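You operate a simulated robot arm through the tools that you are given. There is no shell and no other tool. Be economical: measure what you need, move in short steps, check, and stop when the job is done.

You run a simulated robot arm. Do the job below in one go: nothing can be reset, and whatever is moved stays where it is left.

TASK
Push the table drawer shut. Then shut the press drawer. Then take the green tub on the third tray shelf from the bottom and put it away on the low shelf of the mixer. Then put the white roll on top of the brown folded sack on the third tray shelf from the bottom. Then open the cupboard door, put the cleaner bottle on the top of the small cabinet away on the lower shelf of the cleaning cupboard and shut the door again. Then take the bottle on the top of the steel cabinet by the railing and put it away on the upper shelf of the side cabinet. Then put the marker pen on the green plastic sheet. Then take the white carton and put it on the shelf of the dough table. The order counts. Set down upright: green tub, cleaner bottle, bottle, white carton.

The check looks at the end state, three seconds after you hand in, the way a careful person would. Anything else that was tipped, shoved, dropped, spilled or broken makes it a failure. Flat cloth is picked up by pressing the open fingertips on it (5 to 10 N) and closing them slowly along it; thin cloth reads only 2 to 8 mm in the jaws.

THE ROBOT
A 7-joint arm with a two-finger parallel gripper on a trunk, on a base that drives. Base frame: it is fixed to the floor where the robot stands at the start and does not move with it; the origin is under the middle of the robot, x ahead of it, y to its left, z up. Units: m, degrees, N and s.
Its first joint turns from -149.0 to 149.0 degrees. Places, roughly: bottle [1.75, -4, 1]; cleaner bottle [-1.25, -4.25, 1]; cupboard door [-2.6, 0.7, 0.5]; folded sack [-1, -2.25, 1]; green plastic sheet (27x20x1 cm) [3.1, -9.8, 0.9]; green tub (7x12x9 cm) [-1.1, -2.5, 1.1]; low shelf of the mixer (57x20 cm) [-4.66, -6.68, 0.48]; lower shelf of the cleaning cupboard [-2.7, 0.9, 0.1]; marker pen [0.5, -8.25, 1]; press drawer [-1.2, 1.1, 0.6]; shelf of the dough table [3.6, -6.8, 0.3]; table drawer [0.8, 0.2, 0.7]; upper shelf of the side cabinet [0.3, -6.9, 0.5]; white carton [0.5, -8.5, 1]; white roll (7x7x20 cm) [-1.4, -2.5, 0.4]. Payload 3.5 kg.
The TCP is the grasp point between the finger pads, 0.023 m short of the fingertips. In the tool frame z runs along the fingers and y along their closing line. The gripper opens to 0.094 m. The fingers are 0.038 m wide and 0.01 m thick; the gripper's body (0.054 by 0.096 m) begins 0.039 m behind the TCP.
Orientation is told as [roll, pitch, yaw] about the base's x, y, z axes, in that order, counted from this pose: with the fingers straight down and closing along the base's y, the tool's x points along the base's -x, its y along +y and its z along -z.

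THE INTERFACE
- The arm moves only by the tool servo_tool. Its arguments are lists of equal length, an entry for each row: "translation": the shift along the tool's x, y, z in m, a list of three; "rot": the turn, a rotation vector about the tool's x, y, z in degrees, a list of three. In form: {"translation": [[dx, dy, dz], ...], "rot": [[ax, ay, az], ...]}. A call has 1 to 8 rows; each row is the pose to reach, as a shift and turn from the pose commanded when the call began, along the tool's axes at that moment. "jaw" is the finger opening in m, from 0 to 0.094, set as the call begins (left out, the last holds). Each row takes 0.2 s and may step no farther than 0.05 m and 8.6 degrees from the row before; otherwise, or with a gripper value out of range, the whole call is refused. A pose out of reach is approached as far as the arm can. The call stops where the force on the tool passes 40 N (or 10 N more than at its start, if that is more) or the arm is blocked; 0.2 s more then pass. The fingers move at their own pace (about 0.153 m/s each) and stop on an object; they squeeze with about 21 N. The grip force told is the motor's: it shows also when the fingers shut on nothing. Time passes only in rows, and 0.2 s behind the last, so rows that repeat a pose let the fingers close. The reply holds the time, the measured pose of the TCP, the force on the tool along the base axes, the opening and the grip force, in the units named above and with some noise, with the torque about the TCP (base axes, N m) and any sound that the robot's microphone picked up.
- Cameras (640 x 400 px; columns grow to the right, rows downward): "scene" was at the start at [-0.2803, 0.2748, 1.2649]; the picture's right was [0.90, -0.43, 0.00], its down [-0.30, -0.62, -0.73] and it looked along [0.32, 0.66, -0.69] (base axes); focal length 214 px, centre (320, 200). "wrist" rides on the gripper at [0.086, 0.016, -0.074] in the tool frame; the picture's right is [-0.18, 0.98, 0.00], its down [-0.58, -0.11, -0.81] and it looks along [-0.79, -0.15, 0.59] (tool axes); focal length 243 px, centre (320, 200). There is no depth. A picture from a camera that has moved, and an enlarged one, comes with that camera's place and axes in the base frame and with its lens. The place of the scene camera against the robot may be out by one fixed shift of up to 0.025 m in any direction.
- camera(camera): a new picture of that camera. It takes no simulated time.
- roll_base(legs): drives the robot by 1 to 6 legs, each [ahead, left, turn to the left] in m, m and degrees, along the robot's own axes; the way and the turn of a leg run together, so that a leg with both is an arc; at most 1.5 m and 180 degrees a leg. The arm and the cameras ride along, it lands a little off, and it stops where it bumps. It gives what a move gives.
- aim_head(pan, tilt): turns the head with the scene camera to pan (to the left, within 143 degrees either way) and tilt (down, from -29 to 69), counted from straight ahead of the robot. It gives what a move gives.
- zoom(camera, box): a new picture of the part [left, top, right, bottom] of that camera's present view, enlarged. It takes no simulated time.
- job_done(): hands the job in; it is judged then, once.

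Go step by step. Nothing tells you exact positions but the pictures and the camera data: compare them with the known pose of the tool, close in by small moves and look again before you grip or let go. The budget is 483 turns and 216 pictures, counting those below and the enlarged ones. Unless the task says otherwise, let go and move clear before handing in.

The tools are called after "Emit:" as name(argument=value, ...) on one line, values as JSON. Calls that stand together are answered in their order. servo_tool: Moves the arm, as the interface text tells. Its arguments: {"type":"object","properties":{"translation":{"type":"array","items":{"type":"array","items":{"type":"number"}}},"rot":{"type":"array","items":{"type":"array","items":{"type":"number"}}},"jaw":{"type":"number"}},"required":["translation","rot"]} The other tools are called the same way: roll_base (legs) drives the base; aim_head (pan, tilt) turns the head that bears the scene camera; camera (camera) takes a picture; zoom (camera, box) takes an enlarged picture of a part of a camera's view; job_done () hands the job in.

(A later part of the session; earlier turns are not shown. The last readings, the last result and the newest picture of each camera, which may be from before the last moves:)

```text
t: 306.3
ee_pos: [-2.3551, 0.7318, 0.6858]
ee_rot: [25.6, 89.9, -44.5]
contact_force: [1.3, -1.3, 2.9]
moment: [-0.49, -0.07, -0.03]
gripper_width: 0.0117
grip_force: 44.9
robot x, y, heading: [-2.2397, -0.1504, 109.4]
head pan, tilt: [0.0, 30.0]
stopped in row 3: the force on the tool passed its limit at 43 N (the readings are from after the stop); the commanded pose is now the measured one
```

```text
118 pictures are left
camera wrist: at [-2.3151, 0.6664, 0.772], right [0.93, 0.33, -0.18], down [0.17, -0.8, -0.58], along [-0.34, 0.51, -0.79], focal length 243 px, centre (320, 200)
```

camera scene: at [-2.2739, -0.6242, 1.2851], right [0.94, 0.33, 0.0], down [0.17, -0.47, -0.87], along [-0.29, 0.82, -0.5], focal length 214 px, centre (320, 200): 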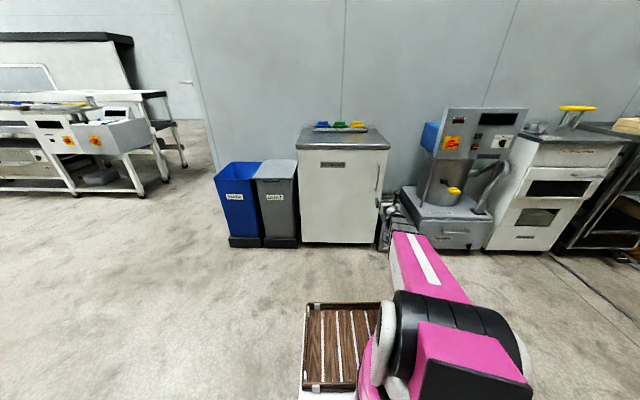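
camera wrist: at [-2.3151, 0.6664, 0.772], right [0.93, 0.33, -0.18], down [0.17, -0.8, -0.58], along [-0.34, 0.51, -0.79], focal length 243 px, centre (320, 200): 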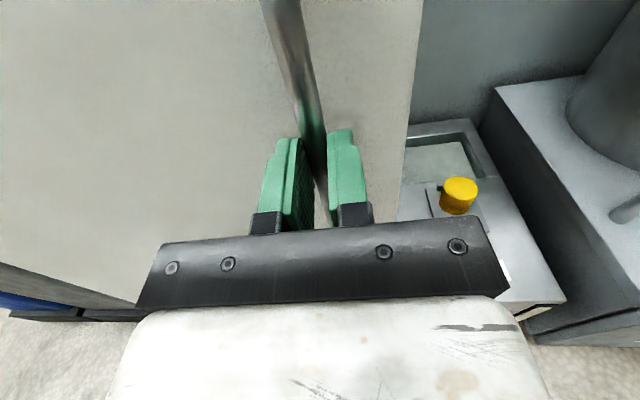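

Gripped the bar. I pull along the door's arc (hinge on the left, radius ≈0.55 m).

Emit:
servo_tool(translation=[[0, 0, -0.02], [0, -0.001, -0.04], [0, -0.004, -0.07], [0, -0.0084, -0.0955], [0, -0.0187, -0.142], [0, -0.033, -0.188]], rot=[[0, 0, 0], [0, 0, 0], [0, 0, 0], [0, 0, 0], [0, 0, 0], [0, 0, 0]])

Emit:
camera(camera="scene")

Emit:
camera(camera="wrist")

```text
t: 307.0
ee_pos: [-2.3477, 0.6894, 0.6856]
ee_rot: [157.2, 90.0, 87.6]
contact_force: [-5.2, -2.0, -0.6]
moment: [-0.77, 0.09, 0.14]
gripper_width: 0.0118
grip_force: 45.3
robot x, y, heading: [-2.243, -0.153, 109.3]
head pan, tilt: [0.0, 30.0]
stopped in row 3: the force on the tool passed its limit at 45 N (the readings are from after the stop); the commanded pose is now the measured one
```

```text
117 pictures are left
camera scene: at [-2.3277, -0.4294, 1.285], right [0.94, 0.33, 0.0], down [0.17, -0.47, -0.87], along [-0.29, 0.82, -0.5], focal length 214 px, centre (320, 200)
```

scene: 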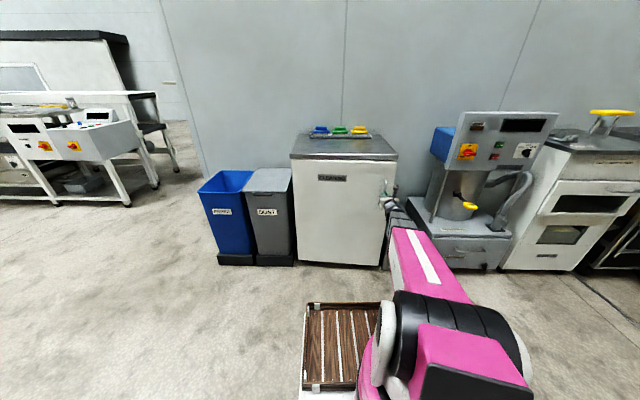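

```text
116 pictures are left
camera wrist: at [-2.3064, 0.6249, 0.7717], right [0.92, 0.34, -0.18], down [0.18, -0.79, -0.58], along [-0.34, 0.5, -0.79], focal length 243 px, centre (320, 200)
```

wrist: 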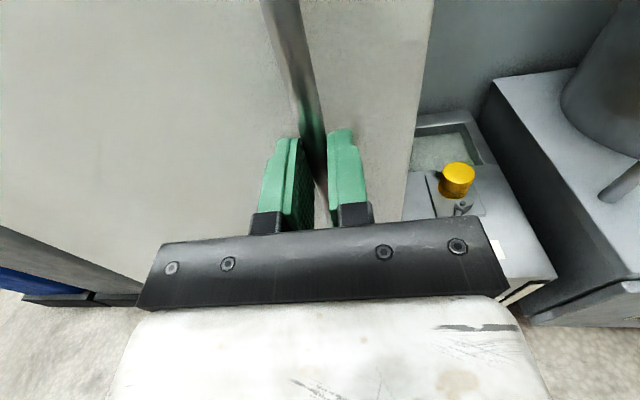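

The door is moving. I continue with slower steps.

Emit:
servo_tool(translation=[[0, -0.002, -0.015], [0, -0.004, -0.03], [0, -0.007, -0.045], [0, -0.01, -0.06], [0, -0.014, -0.075], [0, -0.019, -0.09], [0, -0.025, -0.105], [0, -0.031, -0.12]], rot=[[0, 0, 0], [0, 0, 0], [0, 0, 0], [0, 0, 0], [0, 0, 0], [0, 0, 0], [0, 0, 0], [0, 0, 0]])

Emit:
camera(camera="wrist")

```text
t: 307.8
ee_pos: [-2.343, 0.6496, 0.6851]
ee_rot: [167.8, 89.9, 98.5]
contact_force: [-4.7, -1.1, -0.9]
moment: [-0.7, 0.24, 0.16]
gripper_width: 0.0119
grip_force: 45.3
robot x, y, heading: [-2.2444, -0.15, 109.4]
head pan, tilt: [0.0, 30.0]
stopped in row 3: the force on the tool passed its limit at 42 N (the readings are from after the stop); the commanded pose is now the measured one
```

```text
115 pictures are left
camera wrist: at [-2.3014, 0.5852, 0.7716], right [0.92, 0.35, -0.18], down [0.18, -0.79, -0.58], along [-0.35, 0.5, -0.79], focal length 243 px, centre (320, 200)
```

wrist: 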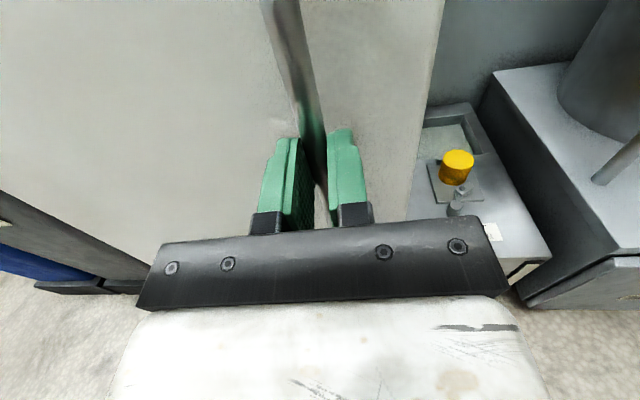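

Emit:
servo_tool(translation=[[0, -0.001, -0.008], [0, -0.002, -0.016], [0, -0.004, -0.024], [0, -0.006, -0.032], [0, -0.008, -0.04], [0, -0.01, -0.048], [0, -0.012, -0.056], [0, -0.014, -0.064]], rot=[[0, 0, 0], [0, 0, 0], [0, 0, 0], [0, 0, 0], [0, 0, 0], [0, 0, 0], [0, 0, 0], [0, 0, 0]])

```text
t: 308.6
ee_pos: [-2.3422, 0.6254, 0.6856]
ee_rot: [175.6, 89.6, 106.5]
contact_force: [-4.5, -1.1, -0.1]
moment: [-0.93, 0.08, 0.18]
gripper_width: 0.0117
grip_force: 44.9
robot x, y, heading: [-2.2449, -0.149, 109.3]
head pan, tilt: [0.0, 30.0]
stopped in row 4: the force on the tool passed its limit at 42 N (the readings are from after the stop); the commanded pose is now the measured one
```

The clamp resists the door's rotation. I regrip the bar to relieve the twist and continue.

Emit:
servo_tool(translation=[[0, 0, 0], [0, 0, 0]], rot=[[0, 0, 0], [0, 0, 0]], jaw=0.04)

Emit:
camera(camera="wrist")

```text
t: 309.2
ee_pos: [-2.3409, 0.6265, 0.6863]
ee_rot: [166.7, 89.6, 97.7]
contact_force: [0.3, 0.5, -0.5]
moment: [-0.03, 0.0, 0.01]
gripper_width: 0.0397
grip_force: 0.1
robot x, y, heading: [-2.2425, -0.1496, 109.3]
head pan, tilt: [0.0, 30.0]
```

```text
114 pictures are left
camera wrist: at [-2.2992, 0.5612, 0.7714], right [0.92, 0.35, -0.18], down [0.19, -0.79, -0.59], along [-0.35, 0.5, -0.79], focal length 243 px, centre (320, 200)
```

wrist: 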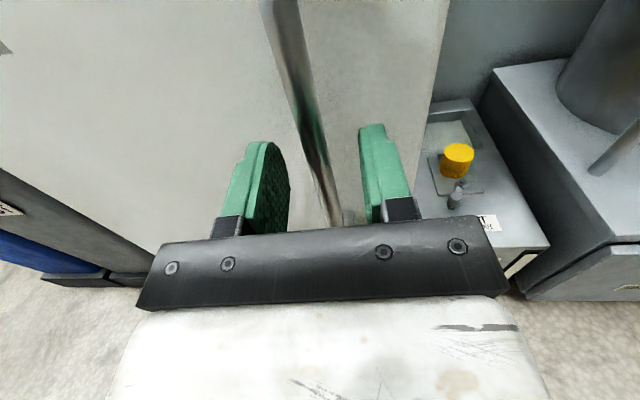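

Emit:
servo_tool(translation=[[0, 0, 0], [0, 0, 0]], rot=[[0, 0, 0], [0, 0, 0]], jaw=0.009)

Emit:
servo_tool(translation=[[0, -0.003, -0.012], [0, -0.006, -0.024], [0, -0.01, -0.036], [0, -0.014, -0.048], [0, -0.018, -0.06], [0, -0.022, -0.072], [0, -0.027, -0.084], [0, -0.032, -0.096]], rot=[[0, 0, 0], [0, 0, 0], [0, 0, 0], [0, 0, 0], [0, 0, 0], [0, 0, 0], [0, 0, 0], [0, 0, 0]])

```text
t: 309.8
ee_pos: [-2.3408, 0.6254, 0.6861]
ee_rot: [175.6, 89.6, 106.7]
contact_force: [-5.9, 0.9, -2.5]
moment: [-0.19, 0.58, 0.07]
gripper_width: 0.0116
grip_force: 44.5
robot x, y, heading: [-2.2453, -0.1472, 109.3]
head pan, tilt: [0.0, 30.0]
```

```text
t: 310.6
ee_pos: [-2.3417, 0.5928, 0.686]
ee_rot: [172.5, 89.5, 104.0]
contact_force: [-5.2, 0.2, -1.3]
moment: [-0.8, 0.45, 0.16]
gripper_width: 0.0117
grip_force: 44.5
robot x, y, heading: [-2.2405, -0.1508, 109.6]
head pan, tilt: [0.0, 30.0]
stopped in row 3: the force on the tool passed its limit at 44 N (the readings are from after the stop); the commanded pose is now the measured one
```

It keeps coming; the side force suggests moving more to the left. I continue.

Emit:
servo_tool(translation=[[0, -0.008, -0.02], [0, -0.016, -0.04], [0, -0.024, -0.06], [0, -0.032, -0.08], [0, -0.04, -0.1]], rot=[[0, 0, 0], [0, 0, 0], [0, 0, 0], [0, 0, 0], [0, 0, 0]])

Emit:
camera(camera="scene")

```text
t: 311.4
ee_pos: [-2.3463, 0.535, 0.6856]
ee_rot: [178.3, 89.3, 109.9]
contact_force: [-3.2, 0.9, 1.0]
moment: [-1.11, 0.39, 0.12]
gripper_width: 0.0117
grip_force: 44.7
robot x, y, heading: [-2.245, -0.152, 109.7]
head pan, tilt: [0.0, 30.0]
stopped in row 3: the force on the tool passed its limit at 44 N (the readings are from after the stop); the commanded pose is now the measured one
```

```text
113 pictures are left
camera scene: at [-2.3287, -0.4296, 1.285], right [0.94, 0.34, 0.0], down [0.17, -0.47, -0.87], along [-0.29, 0.82, -0.5], focal length 214 px, centre (320, 200)
```

scene: 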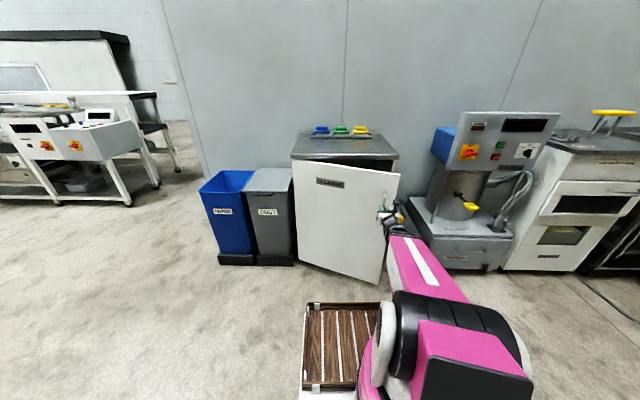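

The door is about 20° open. Now I pull by driving the base back-left, to keep the deck clear.

Emit:
roll_base(legs=[[-0.15, 0.08, 0]])

Emit:
camera(camera="scene")

```text
t: 312.5
ee_pos: [-2.3601, 0.4637, 0.6866]
ee_rot: [-175.6, 89.1, 116.4]
contact_force: [0.5, 1.3, -1.4]
moment: [-0.06, 0.48, -0.03]
gripper_width: 0.0116
grip_force: 45.1
robot x, y, heading: [-2.2592, -0.2228, 109.9]
head pan, tilt: [0.0, 30.0]
stopped in leg 1: the force on the tool passed its limit at 48 N (the readings are from after the stop); the commanded pose is now the measured one
```

```text
112 pictures are left
camera scene: at [-2.3394, -0.5011, 1.2851], right [0.94, 0.34, 0.0], down [0.17, -0.47, -0.87], along [-0.29, 0.82, -0.5], focal length 214 px, centre (320, 200)
```

scene: 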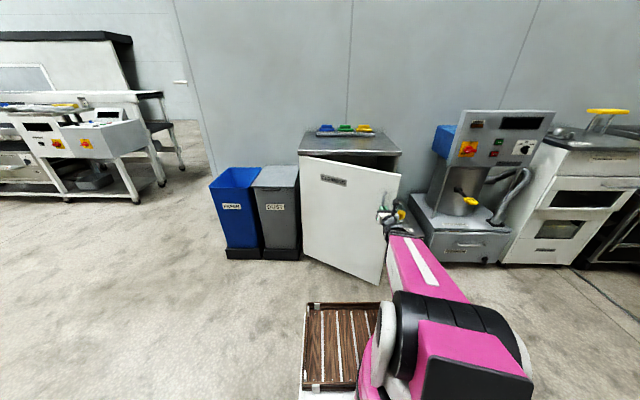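

Emit:
roll_base(legs=[[-0.13, 0.09, 0]])

Emit:
roll_base(legs=[[-0.12, 0.1, 0]])

Emit:
roll_base(legs=[[-0.11, 0.11, 0]])

Emit:
camera(camera="scene")

```text
t: 313.6
ee_pos: [-2.3834, 0.3944, 0.6854]
ee_rot: [-171.8, 88.9, 120.6]
contact_force: [0.9, 0.1, -1.3]
moment: [0.11, 0.39, -0.01]
gripper_width: 0.0116
grip_force: 45.7
robot x, y, heading: [-2.2712, -0.2916, 109.9]
head pan, tilt: [0.0, 30.0]
stopped in leg 1: the force on the tool passed its limit at 50 N (the readings are from after the stop); the commanded pose is now the measured one
```

```text
t: 314.5
ee_pos: [-2.4026, 0.3519, 0.6856]
ee_rot: [-169.5, 88.7, 123.2]
contact_force: [-0.1, 0.3, -2.2]
moment: [0.3, 0.28, 0.02]
gripper_width: 0.0114
grip_force: 44.8
robot x, y, heading: [-2.2933, -0.3355, 109.8]
head pan, tilt: [0.0, 30.0]
stopped in leg 1: the force on the tool passed its limit at 49 N (the readings are from after the stop); the commanded pose is now the measured one
```

```text
t: 315.5
ee_pos: [-2.4254, 0.313, 0.6855]
ee_rot: [-168.8, 88.5, 124.4]
contact_force: [0.3, -0.4, -2.0]
moment: [0.25, 0.15, -0.01]
gripper_width: 0.0117
grip_force: 45.1
robot x, y, heading: [-2.315, -0.3792, 109.9]
head pan, tilt: [0.0, 30.0]
stopped in leg 1: the force on the tool passed its limit at 48 N (the readings are from after the stop); the commanded pose is now the measured one
```

```text
111 pictures are left
camera scene: at [-2.3938, -0.6561, 1.2851], right [0.94, 0.34, 0.0], down [0.17, -0.47, -0.87], along [-0.29, 0.81, -0.5], focal length 214 px, centre (320, 200)
```

scene: 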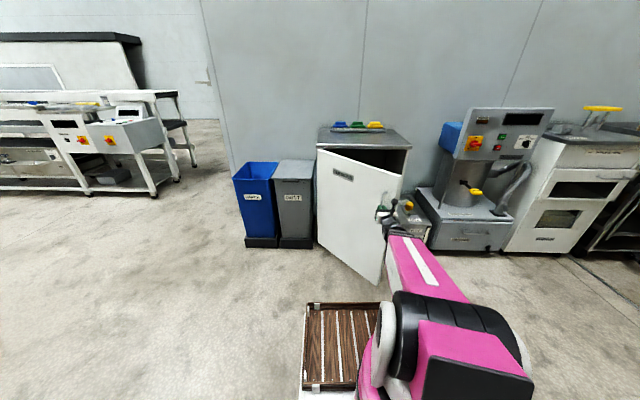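

The door is about 44° open (hinge ≈ (-2.90, 0.61)). I release the bar, step to the right, and will push the door wider from inside.

Emit:
servo_tool(translation=[[0, 0, 0], [0, 0, 0], [0, 0.003, -0.04], [0, 0.006, -0.08], [0, 0.01, -0.1]], rot=[[0, 0, 0], [0, 0, 0], [0, 0, 0], [0, 0, 0], [0, 0, 0]], jaw=0.07)

Emit:
roll_base(legs=[[0, -0.22, 0]])

Emit:
camera(camera="scene")

```text
t: 316.7
ee_pos: [-2.3761, 0.2263, 0.6843]
ee_rot: [-170.0, 88.4, 123.1]
contact_force: [-0.1, 0.3, 0.6]
moment: [-0.03, -0.02, 0.01]
gripper_width: 0.0699
grip_force: 0.1
robot x, y, heading: [-2.3129, -0.3776, 109.6]
head pan, tilt: [0.0, 30.0]
```

```text
t: 318.4
ee_pos: [-2.1701, 0.2997, 0.6829]
ee_rot: [-169.3, 88.6, 123.8]
contact_force: [-0.2, -0.1, 0.5]
moment: [0.0, -0.01, -0.03]
gripper_width: 0.07
grip_force: 0.0
robot x, y, heading: [-2.1046, -0.2983, 110.0]
head pan, tilt: [0.0, 30.0]
```

```text
110 pictures are left
camera scene: at [-2.1859, -0.581, 1.285], right [0.94, 0.34, 0.0], down [0.17, -0.47, -0.87], along [-0.3, 0.81, -0.5], focal length 214 px, centre (320, 200)
```

scene: 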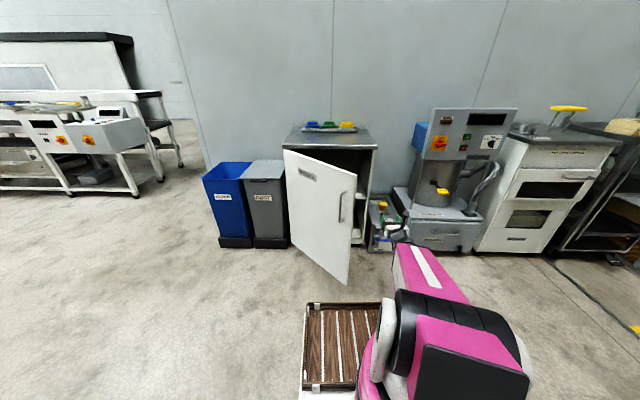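

Interior is visible. I go forward past the door's edge, then push left.

Emit:
roll_base(legs=[[0.25, 0, 0]])

Emit:
zoom(camera="scene", box=[260, 100, 460, 300])

```text
t: 320.2
ee_pos: [-2.2542, 0.537, 0.6832]
ee_rot: [-169.3, 88.4, 123.8]
contact_force: [0.4, 1.1, 0.7]
moment: [-0.01, 0.03, -0.02]
gripper_width: 0.0698
grip_force: 0.1
robot x, y, heading: [-2.1914, -0.065, 109.8]
head pan, tilt: [0.0, 30.0]
```

```text
2.00 times, centred on (360, 200) of scene
camera zoom: at [-2.2716, -0.3452, 1.285], right [0.94, 0.34, 0.0], down [0.17, -0.47, -0.87], along [-0.3, 0.81, -0.5], focal length 429 px, centre (240, 200)
```

zoom: 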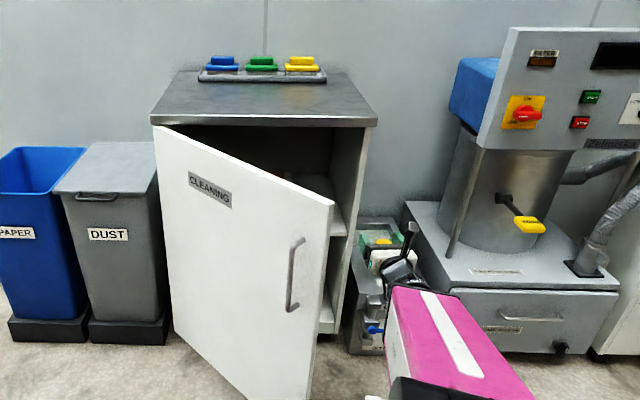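

I check the deck against the door's lower edge before pushing.

Emit:
aim_head(pan=0, tilt=60)

Emit:
camera(camera="scene")

```text
t: 321.2
ee_pos: [-2.2546, 0.5364, 0.6832]
ee_rot: [-169.3, 88.4, 123.7]
contact_force: [0.0, -0.4, 0.1]
moment: [-0.03, 0.02, -0.01]
gripper_width: 0.0699
grip_force: 0.2
robot x, y, heading: [-2.1871, -0.0691, 110.0]
head pan, tilt: [0.0, 60.0]
```

```text
108 pictures are left
camera scene: at [-2.2635, -0.3675, 1.243], right [0.94, 0.34, 0.0], down [0.29, -0.81, -0.5], along [-0.17, 0.47, -0.87], focal length 214 px, centre (320, 200)
```

scene: 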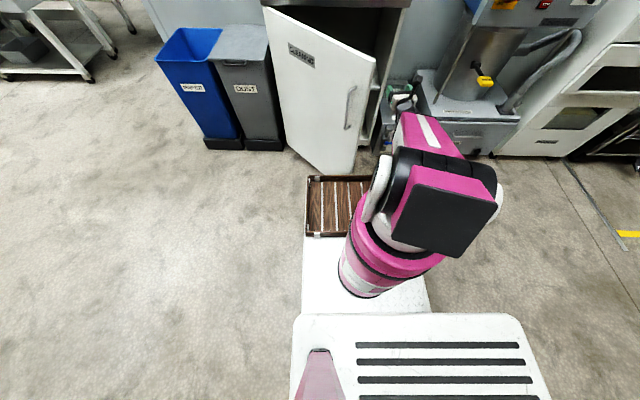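

The deck front is right at the door's bottom edge. I back the base 0.1 m and reach forward with the arm instead, then push left.

Emit:
roll_base(legs=[[-0.12, 0, 0]])

Emit:
servo_tool(translation=[[0, 0, 0.045], [0, 0, 0.09], [0, 0, 0.135], [0, 0, 0.18], [0, 0, 0.21]], rot=[[0, 0, 0], [0, 0, 0], [0, 0, 0], [0, 0, 0], [0, 0, 0]], jaw=0.01)

Emit:
roll_base(legs=[[-0.06, 0.2, 0]])

Emit:
camera(camera="scene")

```text
t: 322.4
ee_pos: [-2.2135, 0.4229, 0.6827]
ee_rot: [-169.4, 88.5, 123.8]
contact_force: [-0.3, -0.2, -0.4]
moment: [0.02, 0.0, 0.0]
gripper_width: 0.0699
grip_force: 0.0
robot x, y, heading: [-2.1517, -0.1847, 109.6]
head pan, tilt: [0.0, 60.0]
```

```text
t: 323.6
ee_pos: [-2.296, 0.616, 0.6872]
ee_rot: [-168.6, 88.5, 124.6]
contact_force: [-0.8, -0.5, 0.3]
moment: [0.0, 0.03, -0.03]
gripper_width: 0.01
grip_force: 0.2
robot x, y, heading: [-2.148, -0.1815, 109.7]
head pan, tilt: [0.0, 60.0]
```

```text
t: 325.0
ee_pos: [-2.4121, 0.52, 0.6854]
ee_rot: [-170.9, 88.6, 122.0]
contact_force: [0.1, 0.0, 0.0]
moment: [0.0, -0.02, 0.0]
gripper_width: 0.0101
grip_force: 0.0
robot x, y, heading: [-2.2696, -0.2705, 109.8]
head pan, tilt: [0.0, 60.0]
stopped in leg 1: the robot was blocked; the commanded pose is now the measured one
```

```text
107 pictures are left
camera scene: at [-2.3454, -0.5726, 1.2429], right [0.94, 0.34, 0.0], down [0.29, -0.81, -0.5], along [-0.17, 0.47, -0.87], focal length 214 px, centre (320, 200)
```

scene: 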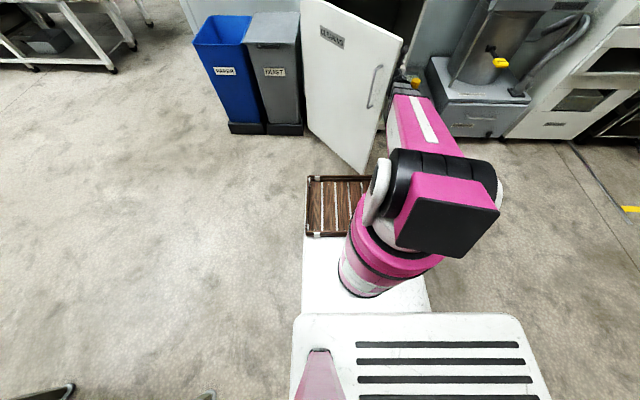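

The forearm met the door edge. I ease right, retract so that the hand itself is at the edge, and push again.

Emit:
roll_base(legs=[[0, -0.06, 0]])

Emit:
servo_tool(translation=[[0, 0, -0.045], [0, 0, -0.09], [0, 0, -0.13]], rot=[[0, 0, 0], [0, 0, 0], [0, 0, 0]])

Emit:
aim_head(pan=0, tilt=45)

Emit:
zoom(camera="scene", box=[260, 60, 460, 260])

Emit:
camera(camera="wrist")

```text
t: 326.0
ee_pos: [-2.3559, 0.5411, 0.6871]
ee_rot: [-170.3, 88.6, 122.6]
contact_force: [-0.4, 0.5, -0.2]
moment: [-0.02, 0.02, 0.0]
gripper_width: 0.0098
grip_force: 0.1
robot x, y, heading: [-2.2123, -0.2496, 109.9]
head pan, tilt: [0.0, 60.0]
```

```text
t: 326.8
ee_pos: [-2.3056, 0.421, 0.6828]
ee_rot: [-169.8, 88.6, 123.0]
contact_force: [-0.3, -0.9, 0.0]
moment: [-0.03, 0.0, -0.01]
gripper_width: 0.01
grip_force: 0.0
robot x, y, heading: [-2.2091, -0.2471, 109.8]
head pan, tilt: [0.0, 60.0]
```

```text
t: 327.6
ee_pos: [-2.3054, 0.4227, 0.6822]
ee_rot: [-170.3, 88.6, 122.5]
contact_force: [-0.1, -0.4, 0.3]
moment: [-0.03, -0.02, 0.02]
gripper_width: 0.0101
grip_force: 0.0
robot x, y, heading: [-2.2142, -0.2471, 109.8]
head pan, tilt: [0.0, 45.0]
```

```text
2.00 times, centred on (360, 160) of scene
camera zoom: at [-2.2935, -0.5382, 1.2624], right [0.94, 0.34, 0.0], down [0.24, -0.67, -0.71], along [-0.24, 0.66, -0.71], focal length 429 px, centre (240, 280)
```

zoom: 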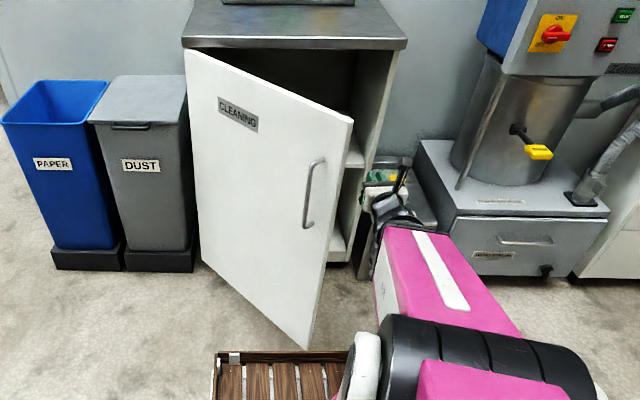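

```text
105 pictures are left
camera wrist: at [-2.2604, 0.3578, 0.7671], right [0.9, 0.39, -0.19], down [0.2, -0.77, -0.6], along [-0.38, 0.5, -0.78], focal length 243 px, centre (320, 200)
```

wrist: 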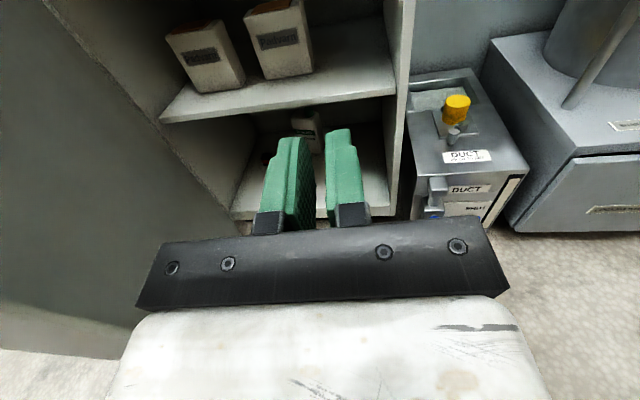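

The inside shows two shelves; the lower one is nearly empty. To open wider I move the base back-right for deck clearance, then swing the arm left against the door's inner side.

Emit:
roll_base(legs=[[-0.1, -0.2, 0]])

Emit:
servo_tool(translation=[[0, -0.0497, 0.03], [0, -0.0987, 0.036], [0, -0.147, 0.042], [0, -0.194, 0.044]], rot=[[4.1, 0, 0], [8.2, 0, 0], [12.3, 0, 0], [16.4, 0, 0]])

Emit:
camera(camera="scene")

```text
t: 329.3
ee_pos: [-2.0816, 0.3948, 0.6828]
ee_rot: [-170.4, 88.6, 122.7]
contact_force: [-0.7, 0.6, -0.1]
moment: [0.02, 0.0, 0.01]
gripper_width: 0.0098
grip_force: 0.0
robot x, y, heading: [-1.99, -0.2762, 109.7]
head pan, tilt: [0.0, 45.0]
```

```text
refused: row 1 steps farther than a row can; nothing moved
```

```text
104 pictures are left
camera scene: at [-2.0706, -0.5646, 1.2624], right [0.94, 0.34, 0.0], down [0.24, -0.67, -0.71], along [-0.24, 0.67, -0.71], focal length 214 px, centre (320, 200)
```

scene: 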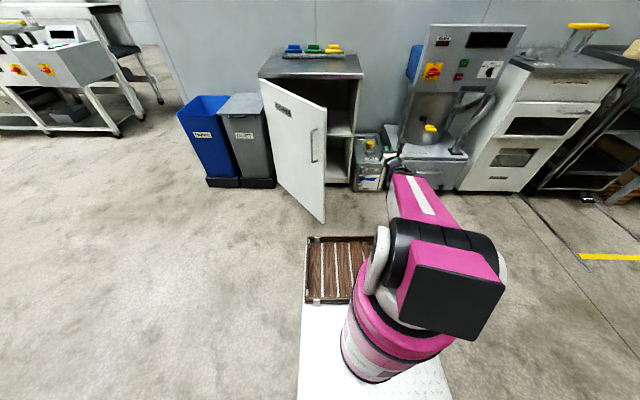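

Emit:
servo_tool(translation=[[0, 0, 0.037], [0, -0.048, 0.045], [0, -0.0964, 0.0497], [0, -0.145, 0.051], [0, -0.1935, 0.049], [0, -0.2418, 0.0437], [0, -0.2897, 0.035], [0, -0.3368, 0.0233]], rot=[[0, 0, 0], [3.9, 0, 0], [7.8, 0, 0], [11.7, 0, 0], [15.6, 0, 0], [19.5, 0, 0], [23.4, 0, 0], [27.3, 0, 0]])

Emit:
camera(camera="scene")

```text
t: 330.9
ee_pos: [-2.355, 0.3154, 0.6855]
ee_rot: [159.6, 88.9, 115.0]
contact_force: [12.0, -8.5, 0.3]
moment: [-0.16, -0.2, 0.11]
gripper_width: 0.0082
grip_force: 0.1
robot x, y, heading: [-1.9909, -0.2765, 109.7]
head pan, tilt: [0.0, 45.0]
stopped in row 8: the force on the tool passed its limit at 64 N (the readings are from after the stop); the commanded pose is now the measured one
```

```text
103 pictures are left
camera scene: at [-2.0702, -0.5649, 1.2624], right [0.94, 0.34, 0.0], down [0.24, -0.67, -0.71], along [-0.24, 0.67, -0.71], focal length 214 px, centre (320, 200)
```

scene: 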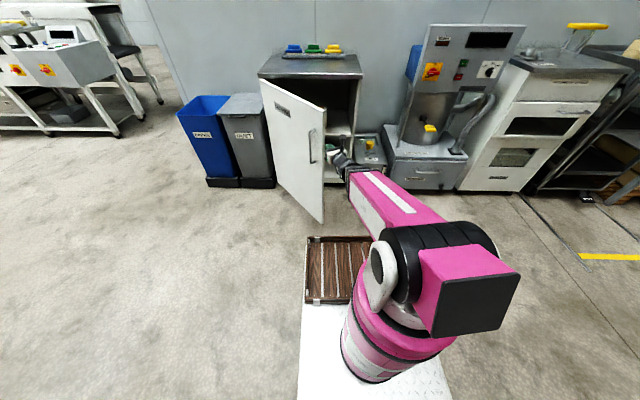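

Contact with the door's inside. I continue the swing more slowly.

Emit:
servo_tool(translation=[[0, -0.02, 0], [0, -0.04, -0.001], [0, -0.06, -0.003], [0, -0.08, -0.005], [0, -0.1, -0.008], [0, -0.12, -0.011], [0, -0.14, -0.014], [0, -0.16, -0.018]], rot=[[1.6, 0, 0], [3.2, 0, 0], [4.8, 0, 0], [6.4, 0, 0], [8, 0, 0], [9.6, 0, 0], [11.2, 0, 0], [12.8, 0, 0]])

Emit:
servo_tool(translation=[[0, -0.015, 0], [0, -0.03, 0], [0, -0.045, -0.002], [0, -0.06, -0.003], [0, -0.075, -0.005], [0, -0.09, -0.006], [0, -0.105, -0.008], [0, -0.12, -0.011]], rot=[[1.2, 0, 0], [2.4, 0, 0], [3.6, 0, 0], [4.8, 0, 0], [6, 0, 0], [7.2, 0, 0], [8.4, 0, 0], [9.6, 0, 0]])

Emit:
camera(camera="scene")

```text
t: 331.3
ee_pos: [-2.3616, 0.3036, 0.6843]
ee_rot: [154.7, 89.0, 111.0]
contact_force: [8.5, -5.6, 3.1]
moment: [-0.08, -0.09, 0.12]
gripper_width: 0.0094
grip_force: 0.0
robot x, y, heading: [-1.9913, -0.2776, 109.9]
head pan, tilt: [0.0, 45.0]
stopped in row 1: the force on the tool passed its limit at 46 N (the readings are from after the stop); the commanded pose is now the measured one
```

```text
t: 331.8
ee_pos: [-2.3718, 0.2904, 0.6848]
ee_rot: [146.0, 89.1, 103.7]
contact_force: [5.3, -4.2, 3.4]
moment: [-0.07, 0.01, 0.08]
gripper_width: 0.0094
grip_force: 0.0
robot x, y, heading: [-1.9873, -0.2762, 109.6]
head pan, tilt: [0.0, 45.0]
stopped in row 2: the force on the tool passed its limit at 45 N (the readings are from after the stop); the commanded pose is now the measured one
```

```text
102 pictures are left
camera scene: at [-2.0697, -0.5653, 1.2624], right [0.94, 0.34, 0.0], down [0.24, -0.67, -0.71], along [-0.24, 0.67, -0.71], focal length 214 px, centre (320, 200)
```

scene: 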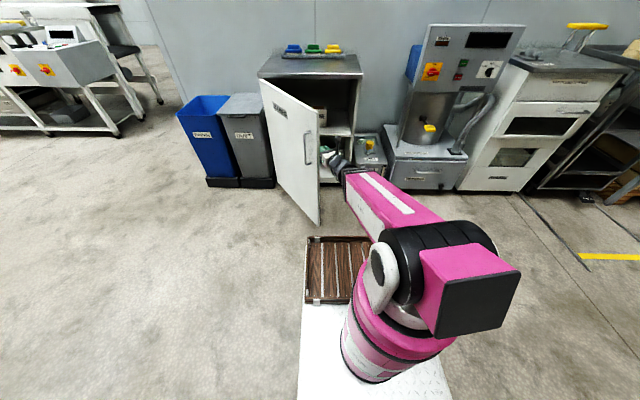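

Emit:
servo_tool(translation=[[0, -0.007, 0], [0, -0.014, 0], [0, -0.021, 0], [0, -0.028, -0.001], [0, -0.035, -0.001], [0, -0.042, -0.001], [0, -0.049, -0.002], [0, -0.056, -0.002]], rot=[[0.5, 0, 0], [1, 0, 0], [1.6, 0, 0], [2.2, 0, 0], [2.8, 0, 0], [3.4, 0, 0], [4, 0, 0], [4.6, 0, 0]])

```text
t: 332.6
ee_pos: [-2.3833, 0.2739, 0.6854]
ee_rot: [139.1, 89.1, 98.1]
contact_force: [3.4, -3.4, 4.6]
moment: [-0.08, 0.09, 0.06]
gripper_width: 0.0098
grip_force: 0.0
robot x, y, heading: [-1.9856, -0.2753, 109.4]
head pan, tilt: [0.0, 45.0]
stopped in row 4: the force on the tool passed its limit at 42 N (the readings are from after the stop); the commanded pose is now the measured one
```

The door has strong friction; I add two base pushes to the left for more opening.

Emit:
roll_base(legs=[[-0.04, 0.15, 0]])

Emit:
roll_base(legs=[[-0.04, 0.15, 0]])

Emit:
camera(camera="scene")

```text
t: 333.4
ee_pos: [-2.3888, 0.2641, 0.6847]
ee_rot: [124.0, 89.2, 82.9]
contact_force: [0.4, -1.0, 0.6]
moment: [0.01, 0.0, 0.05]
gripper_width: 0.0098
grip_force: 0.1
robot x, y, heading: [-1.996, -0.2827, 109.6]
head pan, tilt: [0.0, 45.0]
stopped in leg 1: the force on the tool passed its limit at 58 N (the readings are from after the stop); the commanded pose is now the measured one
```

```text
t: 334.2
ee_pos: [-2.3981, 0.2537, 0.6857]
ee_rot: [106.2, 89.2, 65.1]
contact_force: [1.0, -1.1, 0.8]
moment: [-0.02, -0.02, 0.03]
gripper_width: 0.01
grip_force: 0.1
robot x, y, heading: [-2.0106, -0.2917, 109.7]
head pan, tilt: [0.0, 45.0]
stopped in leg 1: the force on the tool passed its limit at 59 N (the readings are from after the stop); the commanded pose is now the measured one
```

```text
101 pictures are left
camera scene: at [-2.091, -0.5809, 1.2624], right [0.94, 0.34, 0.0], down [0.24, -0.67, -0.71], along [-0.24, 0.67, -0.71], focal length 214 px, centre (320, 200)
```

scene: 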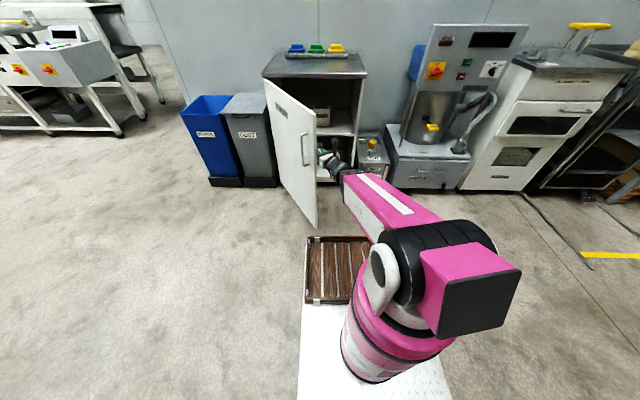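

The door is around 65° open, which should be enough to reach in along it. I look at the interior.

Emit:
zoom(camera="scene", box=[260, 40, 400, 240])

Emit:
camera(camera="wrist")

```text
2.00 times, centred on (330, 140) of scene
camera zoom: at [-2.091, -0.5809, 1.2624], right [0.94, 0.34, 0.0], down [0.24, -0.67, -0.71], along [-0.24, 0.67, -0.71], focal length 429 px, centre (300, 320)
```

zoom: 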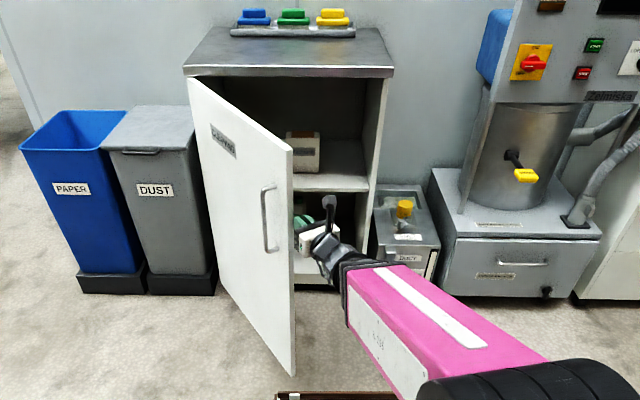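

```text
99 pictures are left
camera wrist: at [-2.3316, 0.2156, 0.7708], right [0.65, 0.74, -0.17], down [0.54, -0.61, -0.59], along [-0.54, 0.29, -0.79], focal length 243 px, centre (320, 200)
```

wrist: 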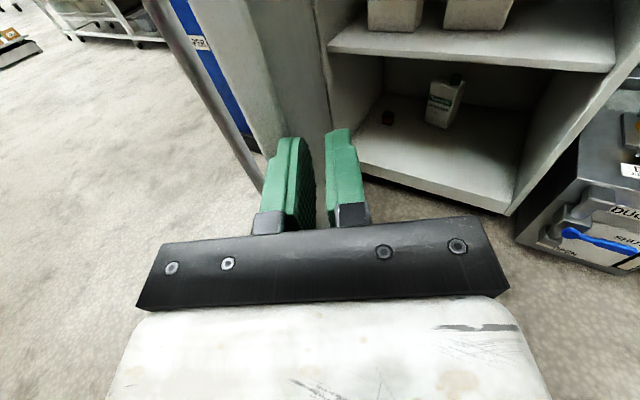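

I leave the door like this and go to fetch the cleaner bottle. First I withdraw from the door, back off, and turn to pass between door edge and table corner.

Emit:
roll_base(legs=[[0, -0.15, 0], [-0.42, 0.25, 0]])

Emit:
servo_tool(translation=[[0.02, 0.04, -0.02], [0.05, 0.075, -0.04], [0.08, 0.11, -0.06], [0.11, 0.145, -0.08], [0.14, 0.18, -0.095], [0.17, 0.215, -0.105], [0.2, 0.25, -0.11]], rot=[[-4, 0, 0], [-8, 0, 0], [-12, 0, 0], [-16, 0, 0], [-20, 0, 0], [-24, 0, 0], [-28, 0, 0]])

Emit:
camera(camera="scene")

```text
t: 338.1
ee_pos: [-2.3463, -0.178, 0.6851]
ee_rot: [106.8, 89.3, 65.3]
contact_force: [0.3, 0.6, -0.3]
moment: [-0.04, 0.0, -0.02]
gripper_width: 0.0101
grip_force: 0.0
robot x, y, heading: [-1.9613, -0.7269, 109.3]
head pan, tilt: [0.0, 45.0]
```

```text
refused: row 2 steps farther than a row can; nothing moved
```

```text
98 pictures are left
camera scene: at [-2.0441, -1.013, 1.2624], right [0.94, 0.33, 0.0], down [0.24, -0.67, -0.71], along [-0.24, 0.67, -0.71], focal length 214 px, centre (320, 200)
```

scene: 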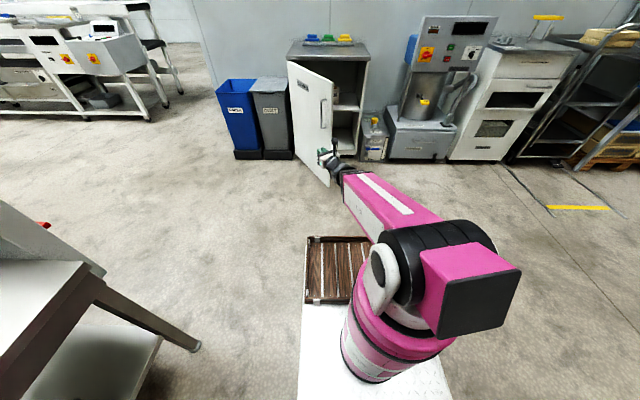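

The gap between door edge and table corner is about 1.27 m — passable. I drive through heading ~170°.

Emit:
roll_base(legs=[[0.1, 0, 0], [0, 0, 61], [0.65, 0, 0]])

Emit:
aim_head(pan=0, tilt=55)

Emit:
camera(camera="scene")

```text
t: 345.1
ee_pos: [-3.3045, -0.6127, 0.6832]
ee_rot: [106.7, 89.4, 126.8]
contact_force: [0.2, 1.0, 0.0]
moment: [0.01, 0.04, 0.0]
gripper_width: 0.01
grip_force: 0.1
robot x, y, heading: [-2.6411, -0.5325, 171.5]
head pan, tilt: [0.0, 45.0]
```

```text
t: 345.9
ee_pos: [-3.3042, -0.6127, 0.6844]
ee_rot: [106.4, 89.3, 126.6]
contact_force: [-0.2, 0.7, 0.3]
moment: [0.02, 0.02, 0.01]
gripper_width: 0.0099
grip_force: 0.0
robot x, y, heading: [-2.6381, -0.5304, 171.2]
head pan, tilt: [0.0, 55.0]
```

```text
97 pictures are left
camera scene: at [-2.3991, -0.7495, 1.249], right [0.15, 0.99, 0.0], down [0.81, -0.13, -0.57], along [-0.57, 0.09, -0.82], focal length 214 px, centre (320, 200)
```

scene: 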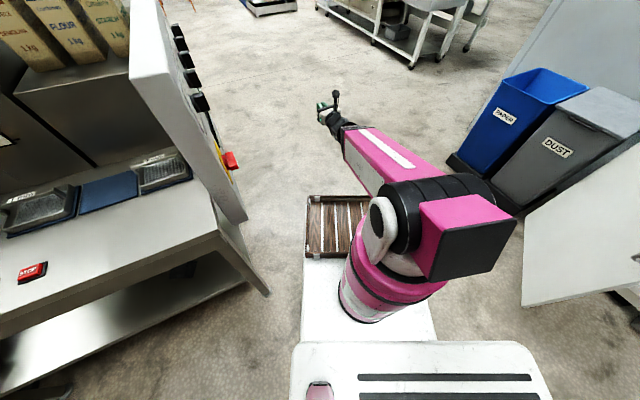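

Clearances look fine on both sides. Continue ahead.

Emit:
roll_base(legs=[[1.0, 0, 0], [0.6, 0.15, 0]])

```text
t: 354.1
ee_pos: [-4.906, -0.5097, 0.6851]
ee_rot: [106.6, 89.4, 126.8]
contact_force: [0.3, 0.6, -0.3]
moment: [0.02, 0.01, -0.02]
gripper_width: 0.0099
grip_force: 0.1
robot x, y, heading: [-4.2402, -0.4339, 170.8]
head pan, tilt: [0.0, 55.0]
```

Now south along the open floor, then turn east toward the small cabinet with the cleaner bottle.

Emit:
roll_base(legs=[[0, 1.3, 0], [0, 1.3, 0], [0, 0, -151], [0.7, -0.65, 0], [0.5, -0.6, 0]])

Emit:
aim_head(pan=-15, tilt=20)

Emit:
camera(camera="scene")

```text
t: 381.5
ee_pos: [-2.5891, -3.4179, 0.6856]
ee_rot: [106.5, 89.3, -24.9]
contact_force: [-0.5, -1.0, 0.1]
moment: [-0.03, 0.02, 0.02]
gripper_width: 0.0098
grip_force: 0.0
robot x, y, heading: [-3.1352, -3.8049, 19.3]
head pan, tilt: [0.0, 55.0]
```

```text
t: 382.5
ee_pos: [-2.5887, -3.417, 0.6853]
ee_rot: [106.4, 89.4, -25.1]
contact_force: [-0.6, -0.3, -0.7]
moment: [0.05, 0.01, 0.0]
gripper_width: 0.0098
grip_force: 0.0
robot x, y, heading: [-3.1375, -3.8034, 19.5]
head pan, tilt: [-15.0, 20.0]
```

```text
96 pictures are left
camera scene: at [-3.404, -3.7183, 1.301], right [0.08, -1.0, 0.0], down [-0.34, -0.03, -0.94], along [0.94, 0.07, -0.34], focal length 214 px, centre (320, 200)
```

scene: 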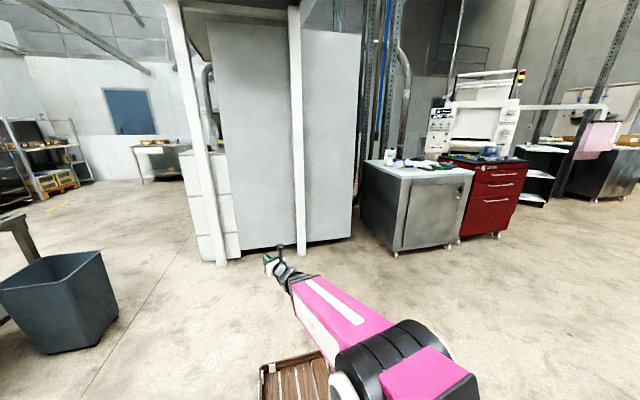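

The cleaner bottle should be on the grey cabinet at right. I zoom.

Emit:
zoom(camera="scene", box=[350, 110, 490, 210])

```text
4.00 times, centred on (420, 160) of scene
camera zoom: at [-3.404, -3.7183, 1.301], right [0.08, -1.0, 0.0], down [-0.34, -0.03, -0.94], along [0.94, 0.07, -0.34], focal length 858 px, centre (-80, 360)
```

zoom: 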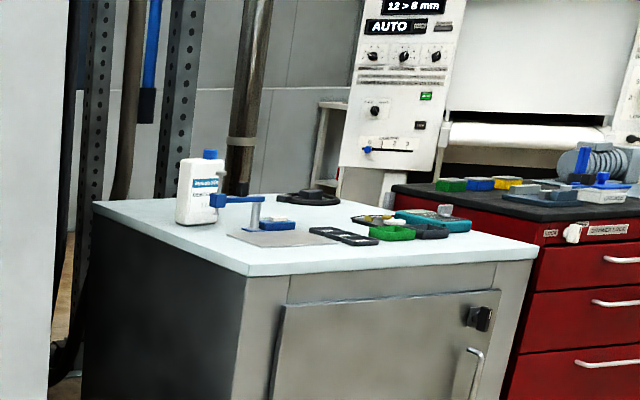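

The cleaner bottle stands near the cabinet's north edge, about (-1.25, -4.25). I raise the arm, turn to heading -70 and come in from the north-west.

Emit:
servo_tool(translation=[[0.05, 0, 0], [0.1, 0, 0], [0.15, 0, 0], [0.2, 0, 0], [0.25, 0, 0], [0.3, 0, 0], [0.35, 0, 0], [0.4, 0, 0]], rot=[[0, 0, 0], [0, 0, 0], [0, 0, 0], [0, 0, 0], [0, 0, 0], [0, 0, 0], [0, 0, 0], [0, 0, 0]])

Emit:
roll_base(legs=[[0, 0, -89.5], [0, 1.4, 0]])

Emit:
aim_head(pan=15, tilt=25)

Emit:
camera(camera="scene")

Emit:
camera(camera="wrist")

```text
t: 384.3
ee_pos: [-2.5938, -3.4165, 1.0858]
ee_rot: [106.9, 89.3, -24.6]
contact_force: [-0.1, 0.0, -0.7]
moment: [0.0, 0.0, -0.01]
gripper_width: 0.0103
grip_force: 0.1
robot x, y, heading: [-3.1331, -3.8039, 19.6]
head pan, tilt: [-15.0, 20.0]
```

```text
t: 394.4
ee_pos: [-1.4919, -3.892, 1.0844]
ee_rot: [107.2, 89.4, -114.3]
contact_force: [0.5, 0.8, 0.1]
moment: [0.0, -0.01, -0.01]
gripper_width: 0.0102
grip_force: 0.0
robot x, y, heading: [-1.8814, -3.3494, -70.6]
head pan, tilt: [-15.0, 20.0]
stopped in leg 2: the robot was blocked; the commanded pose is now the measured one
```

```text
t: 395.4
ee_pos: [-1.4916, -3.8918, 1.0849]
ee_rot: [106.0, 89.4, -115.3]
contact_force: [0.0, 0.8, -0.3]
moment: [0.03, 0.0, -0.02]
gripper_width: 0.0103
grip_force: 0.0
robot x, y, heading: [-1.8837, -3.3501, -70.6]
head pan, tilt: [15.0, 25.0]
```

```text
94 pictures are left
camera scene: at [-1.7462, -3.0417, 1.293], right [-0.82, -0.57, 0.0], down [-0.24, 0.35, -0.91], along [0.51, -0.75, -0.42], focal length 214 px, centre (320, 200)
```

scene: 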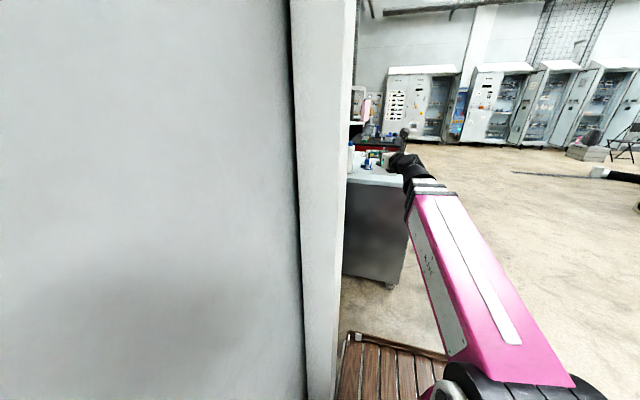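

```text
93 pictures are left
camera wrist: at [-1.5578, -3.8549, 1.1713], right [-0.65, -0.74, -0.17], down [-0.54, 0.61, -0.58], along [0.54, -0.29, -0.79], focal length 243 px, centre (320, 200)
```

wrist: 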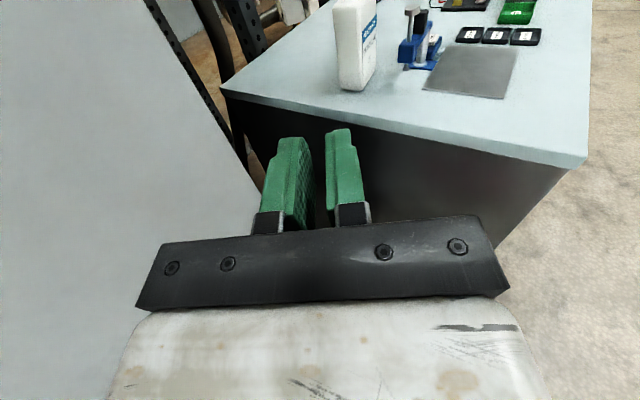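

The robot touched a fixed column at its left; nothing moved. The bottle is ~6 cm thick across heading 17° and ~9 cm along -73°, so the tool should point along -73°. I back off west and try rolling the wrist the other way round to allow that from this side.

Emit:
roll_base(legs=[[0, -0.5, 0]])

Emit:
servo_tool(translation=[[0, 0, 0], [0, 0, 0], [0, 0, 0], [0, 0, 0], [0, 0, 0], [0, 0, 0], [0, 0, 0], [0, 0, 0]], rot=[[0, 0, -8.5], [0, 0, -17], [0, 0, -25.5], [0, 0, -34], [0, 0, -42.5], [0, 0, -51], [0, 0, -59.5], [0, 0, -68]])

Emit:
servo_tool(translation=[[0, 0, 0], [0, 0, 0], [0, 0, 0], [0, 0, 0], [0, 0, 0], [0, 0, 0], [0, 0, 0], [0, 0, 0]], rot=[[0, 0, -8.5], [0, 0, -17], [0, 0, -25.5], [0, 0, -34], [0, 0, -42.5], [0, 0, -51], [0, 0, -59.5], [0, 0, -68]])

Emit:
servo_tool(translation=[[0, 0, 0], [0, 0, 0], [0, 0, 0], [0, 0, 0], [0, 0, 0], [0, 0, 0], [0, 0, 0], [0, 0, 0]], rot=[[0, 0, -8.5], [0, 0, -17], [0, 0, -25.5], [0, 0, -34], [0, 0, -42.5], [0, 0, -51], [0, 0, -59.5], [0, 0, -68]])

```text
t: 398.3
ee_pos: [-1.9564, -4.0572, 1.0844]
ee_rot: [106.0, 89.5, -115.3]
contact_force: [-0.8, -1.1, -0.1]
moment: [0.0, 0.0, 0.01]
gripper_width: 0.0103
grip_force: 0.1
robot x, y, heading: [-2.3471, -3.5191, -70.5]
head pan, tilt: [15.0, 25.0]
```

```text
t: 400.1
ee_pos: [-1.9553, -4.0582, 1.0868]
ee_rot: [90.1, 21.2, -131.2]
contact_force: [0.0, 0.0, 0.6]
moment: [0.02, -0.01, 0.01]
gripper_width: 0.0099
grip_force: 0.2
robot x, y, heading: [-2.3482, -3.5169, -70.4]
head pan, tilt: [15.0, 25.0]
```

```text
t: 401.9
ee_pos: [-1.9545, -4.0574, 1.0846]
ee_rot: [90.3, -46.8, -131.4]
contact_force: [-0.9, -1.4, 0.1]
moment: [0.0, -0.01, -0.01]
gripper_width: 0.0099
grip_force: 0.0
robot x, y, heading: [-2.3494, -3.5153, -70.6]
head pan, tilt: [15.0, 25.0]
```

```text
t: 403.7
ee_pos: [-1.9567, -4.0588, 1.0851]
ee_rot: [-90.4, -65.2, 49.1]
contact_force: [-0.1, 0.6, -0.2]
moment: [-0.04, 0.0, -0.01]
gripper_width: 0.0099
grip_force: 0.0
robot x, y, heading: [-2.3468, -3.5096, -70.4]
head pan, tilt: [15.0, 25.0]
```

The wrist rolls freely this way. Now I yaw the pointing to about -73° and finish the roll.

Emit:
servo_tool(translation=[[0, 0, 0], [0, 0, 0], [0, 0, 0], [0, 0, 0]], rot=[[7.3, 3.25, 0], [14.6, 6.5, 0], [21.9, 9.75, 0], [29.2, 13, 0]])

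Emit:
servo_tool(translation=[[0, 0, 0], [0, 0, 0], [0, 0, 0], [0, 0, 0], [0, 0, 0], [0, 0, 0], [0, 0, 0], [0, 0, 0]], rot=[[0, 0, -8.5], [0, 0, -17], [0, 0, -25.5], [0, 0, -34], [0, 0, -42.5], [0, 0, -51], [0, 0, -59.5], [0, 0, -68]])

Emit:
servo_tool(translation=[[0, 0, 0], [0, 0, 0], [0, 0, 0], [0, 0, 0], [0, 0, 0], [0, 0, 0], [0, 0, 0], [0, 0, 0]], rot=[[0, 0, -8.5], [0, 0, -17], [0, 0, -25.5], [0, 0, -34], [0, 0, -42.5], [0, 0, -51], [0, 0, -59.5], [0, 0, -68]])

Emit:
servo_tool(translation=[[0, 0, 0], [0, 0, 0], [0, 0, 0]], rot=[[0, 0, -7], [0, 0, -14], [0, 0, -20]])

Emit:
camera(camera="wrist")

```text
t: 404.7
ee_pos: [-1.9558, -4.0579, 1.0847]
ee_rot: [-91.1, -65.7, 17.8]
contact_force: [-0.5, 0.0, 0.8]
moment: [0.01, -0.02, 0.05]
gripper_width: 0.0096
grip_force: 0.0
robot x, y, heading: [-2.3463, -3.5147, -70.2]
head pan, tilt: [15.0, 25.0]
```

```text
t: 406.5
ee_pos: [-1.9562, -4.0579, 1.085]
ee_rot: [-90.6, 2.6, 16.9]
contact_force: [-0.4, 0.9, -0.6]
moment: [-0.03, 0.0, 0.01]
gripper_width: 0.0098
grip_force: 0.1
robot x, y, heading: [-2.3451, -3.5187, -70.4]
head pan, tilt: [15.0, 25.0]
```

```text
t: 408.3
ee_pos: [-1.9577, -4.058, 1.0848]
ee_rot: [-91.4, 70.6, 15.4]
contact_force: [-0.1, -0.2, 0.3]
moment: [0.0, -0.05, -0.03]
gripper_width: 0.0099
grip_force: 0.1
robot x, y, heading: [-2.3477, -3.5164, -70.3]
head pan, tilt: [15.0, 25.0]
```

```text
t: 409.1
ee_pos: [-1.9563, -4.0572, 1.0853]
ee_rot: [130.0, 89.4, -123.2]
contact_force: [0.1, -0.5, -0.1]
moment: [0.02, 0.0, 0.0]
gripper_width: 0.0102
grip_force: 0.0
robot x, y, heading: [-2.3468, -3.5142, -70.0]
head pan, tilt: [15.0, 25.0]
```

```text
92 pictures are left
camera wrist: at [-1.9925, -3.9901, 1.1711], right [-0.94, -0.29, -0.17], down [-0.13, 0.8, -0.59], along [0.31, -0.53, -0.79], focal length 243 px, centre (320, 200)
```

wrist: 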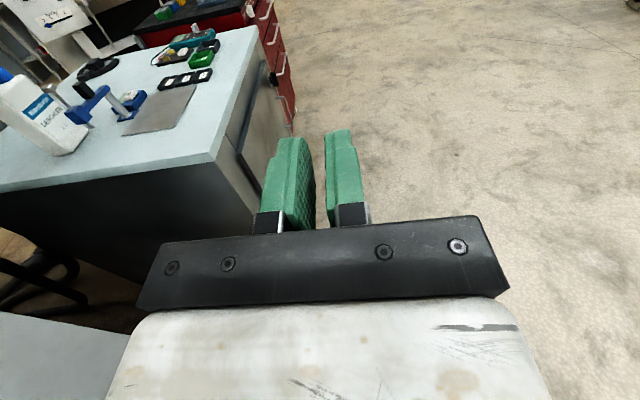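

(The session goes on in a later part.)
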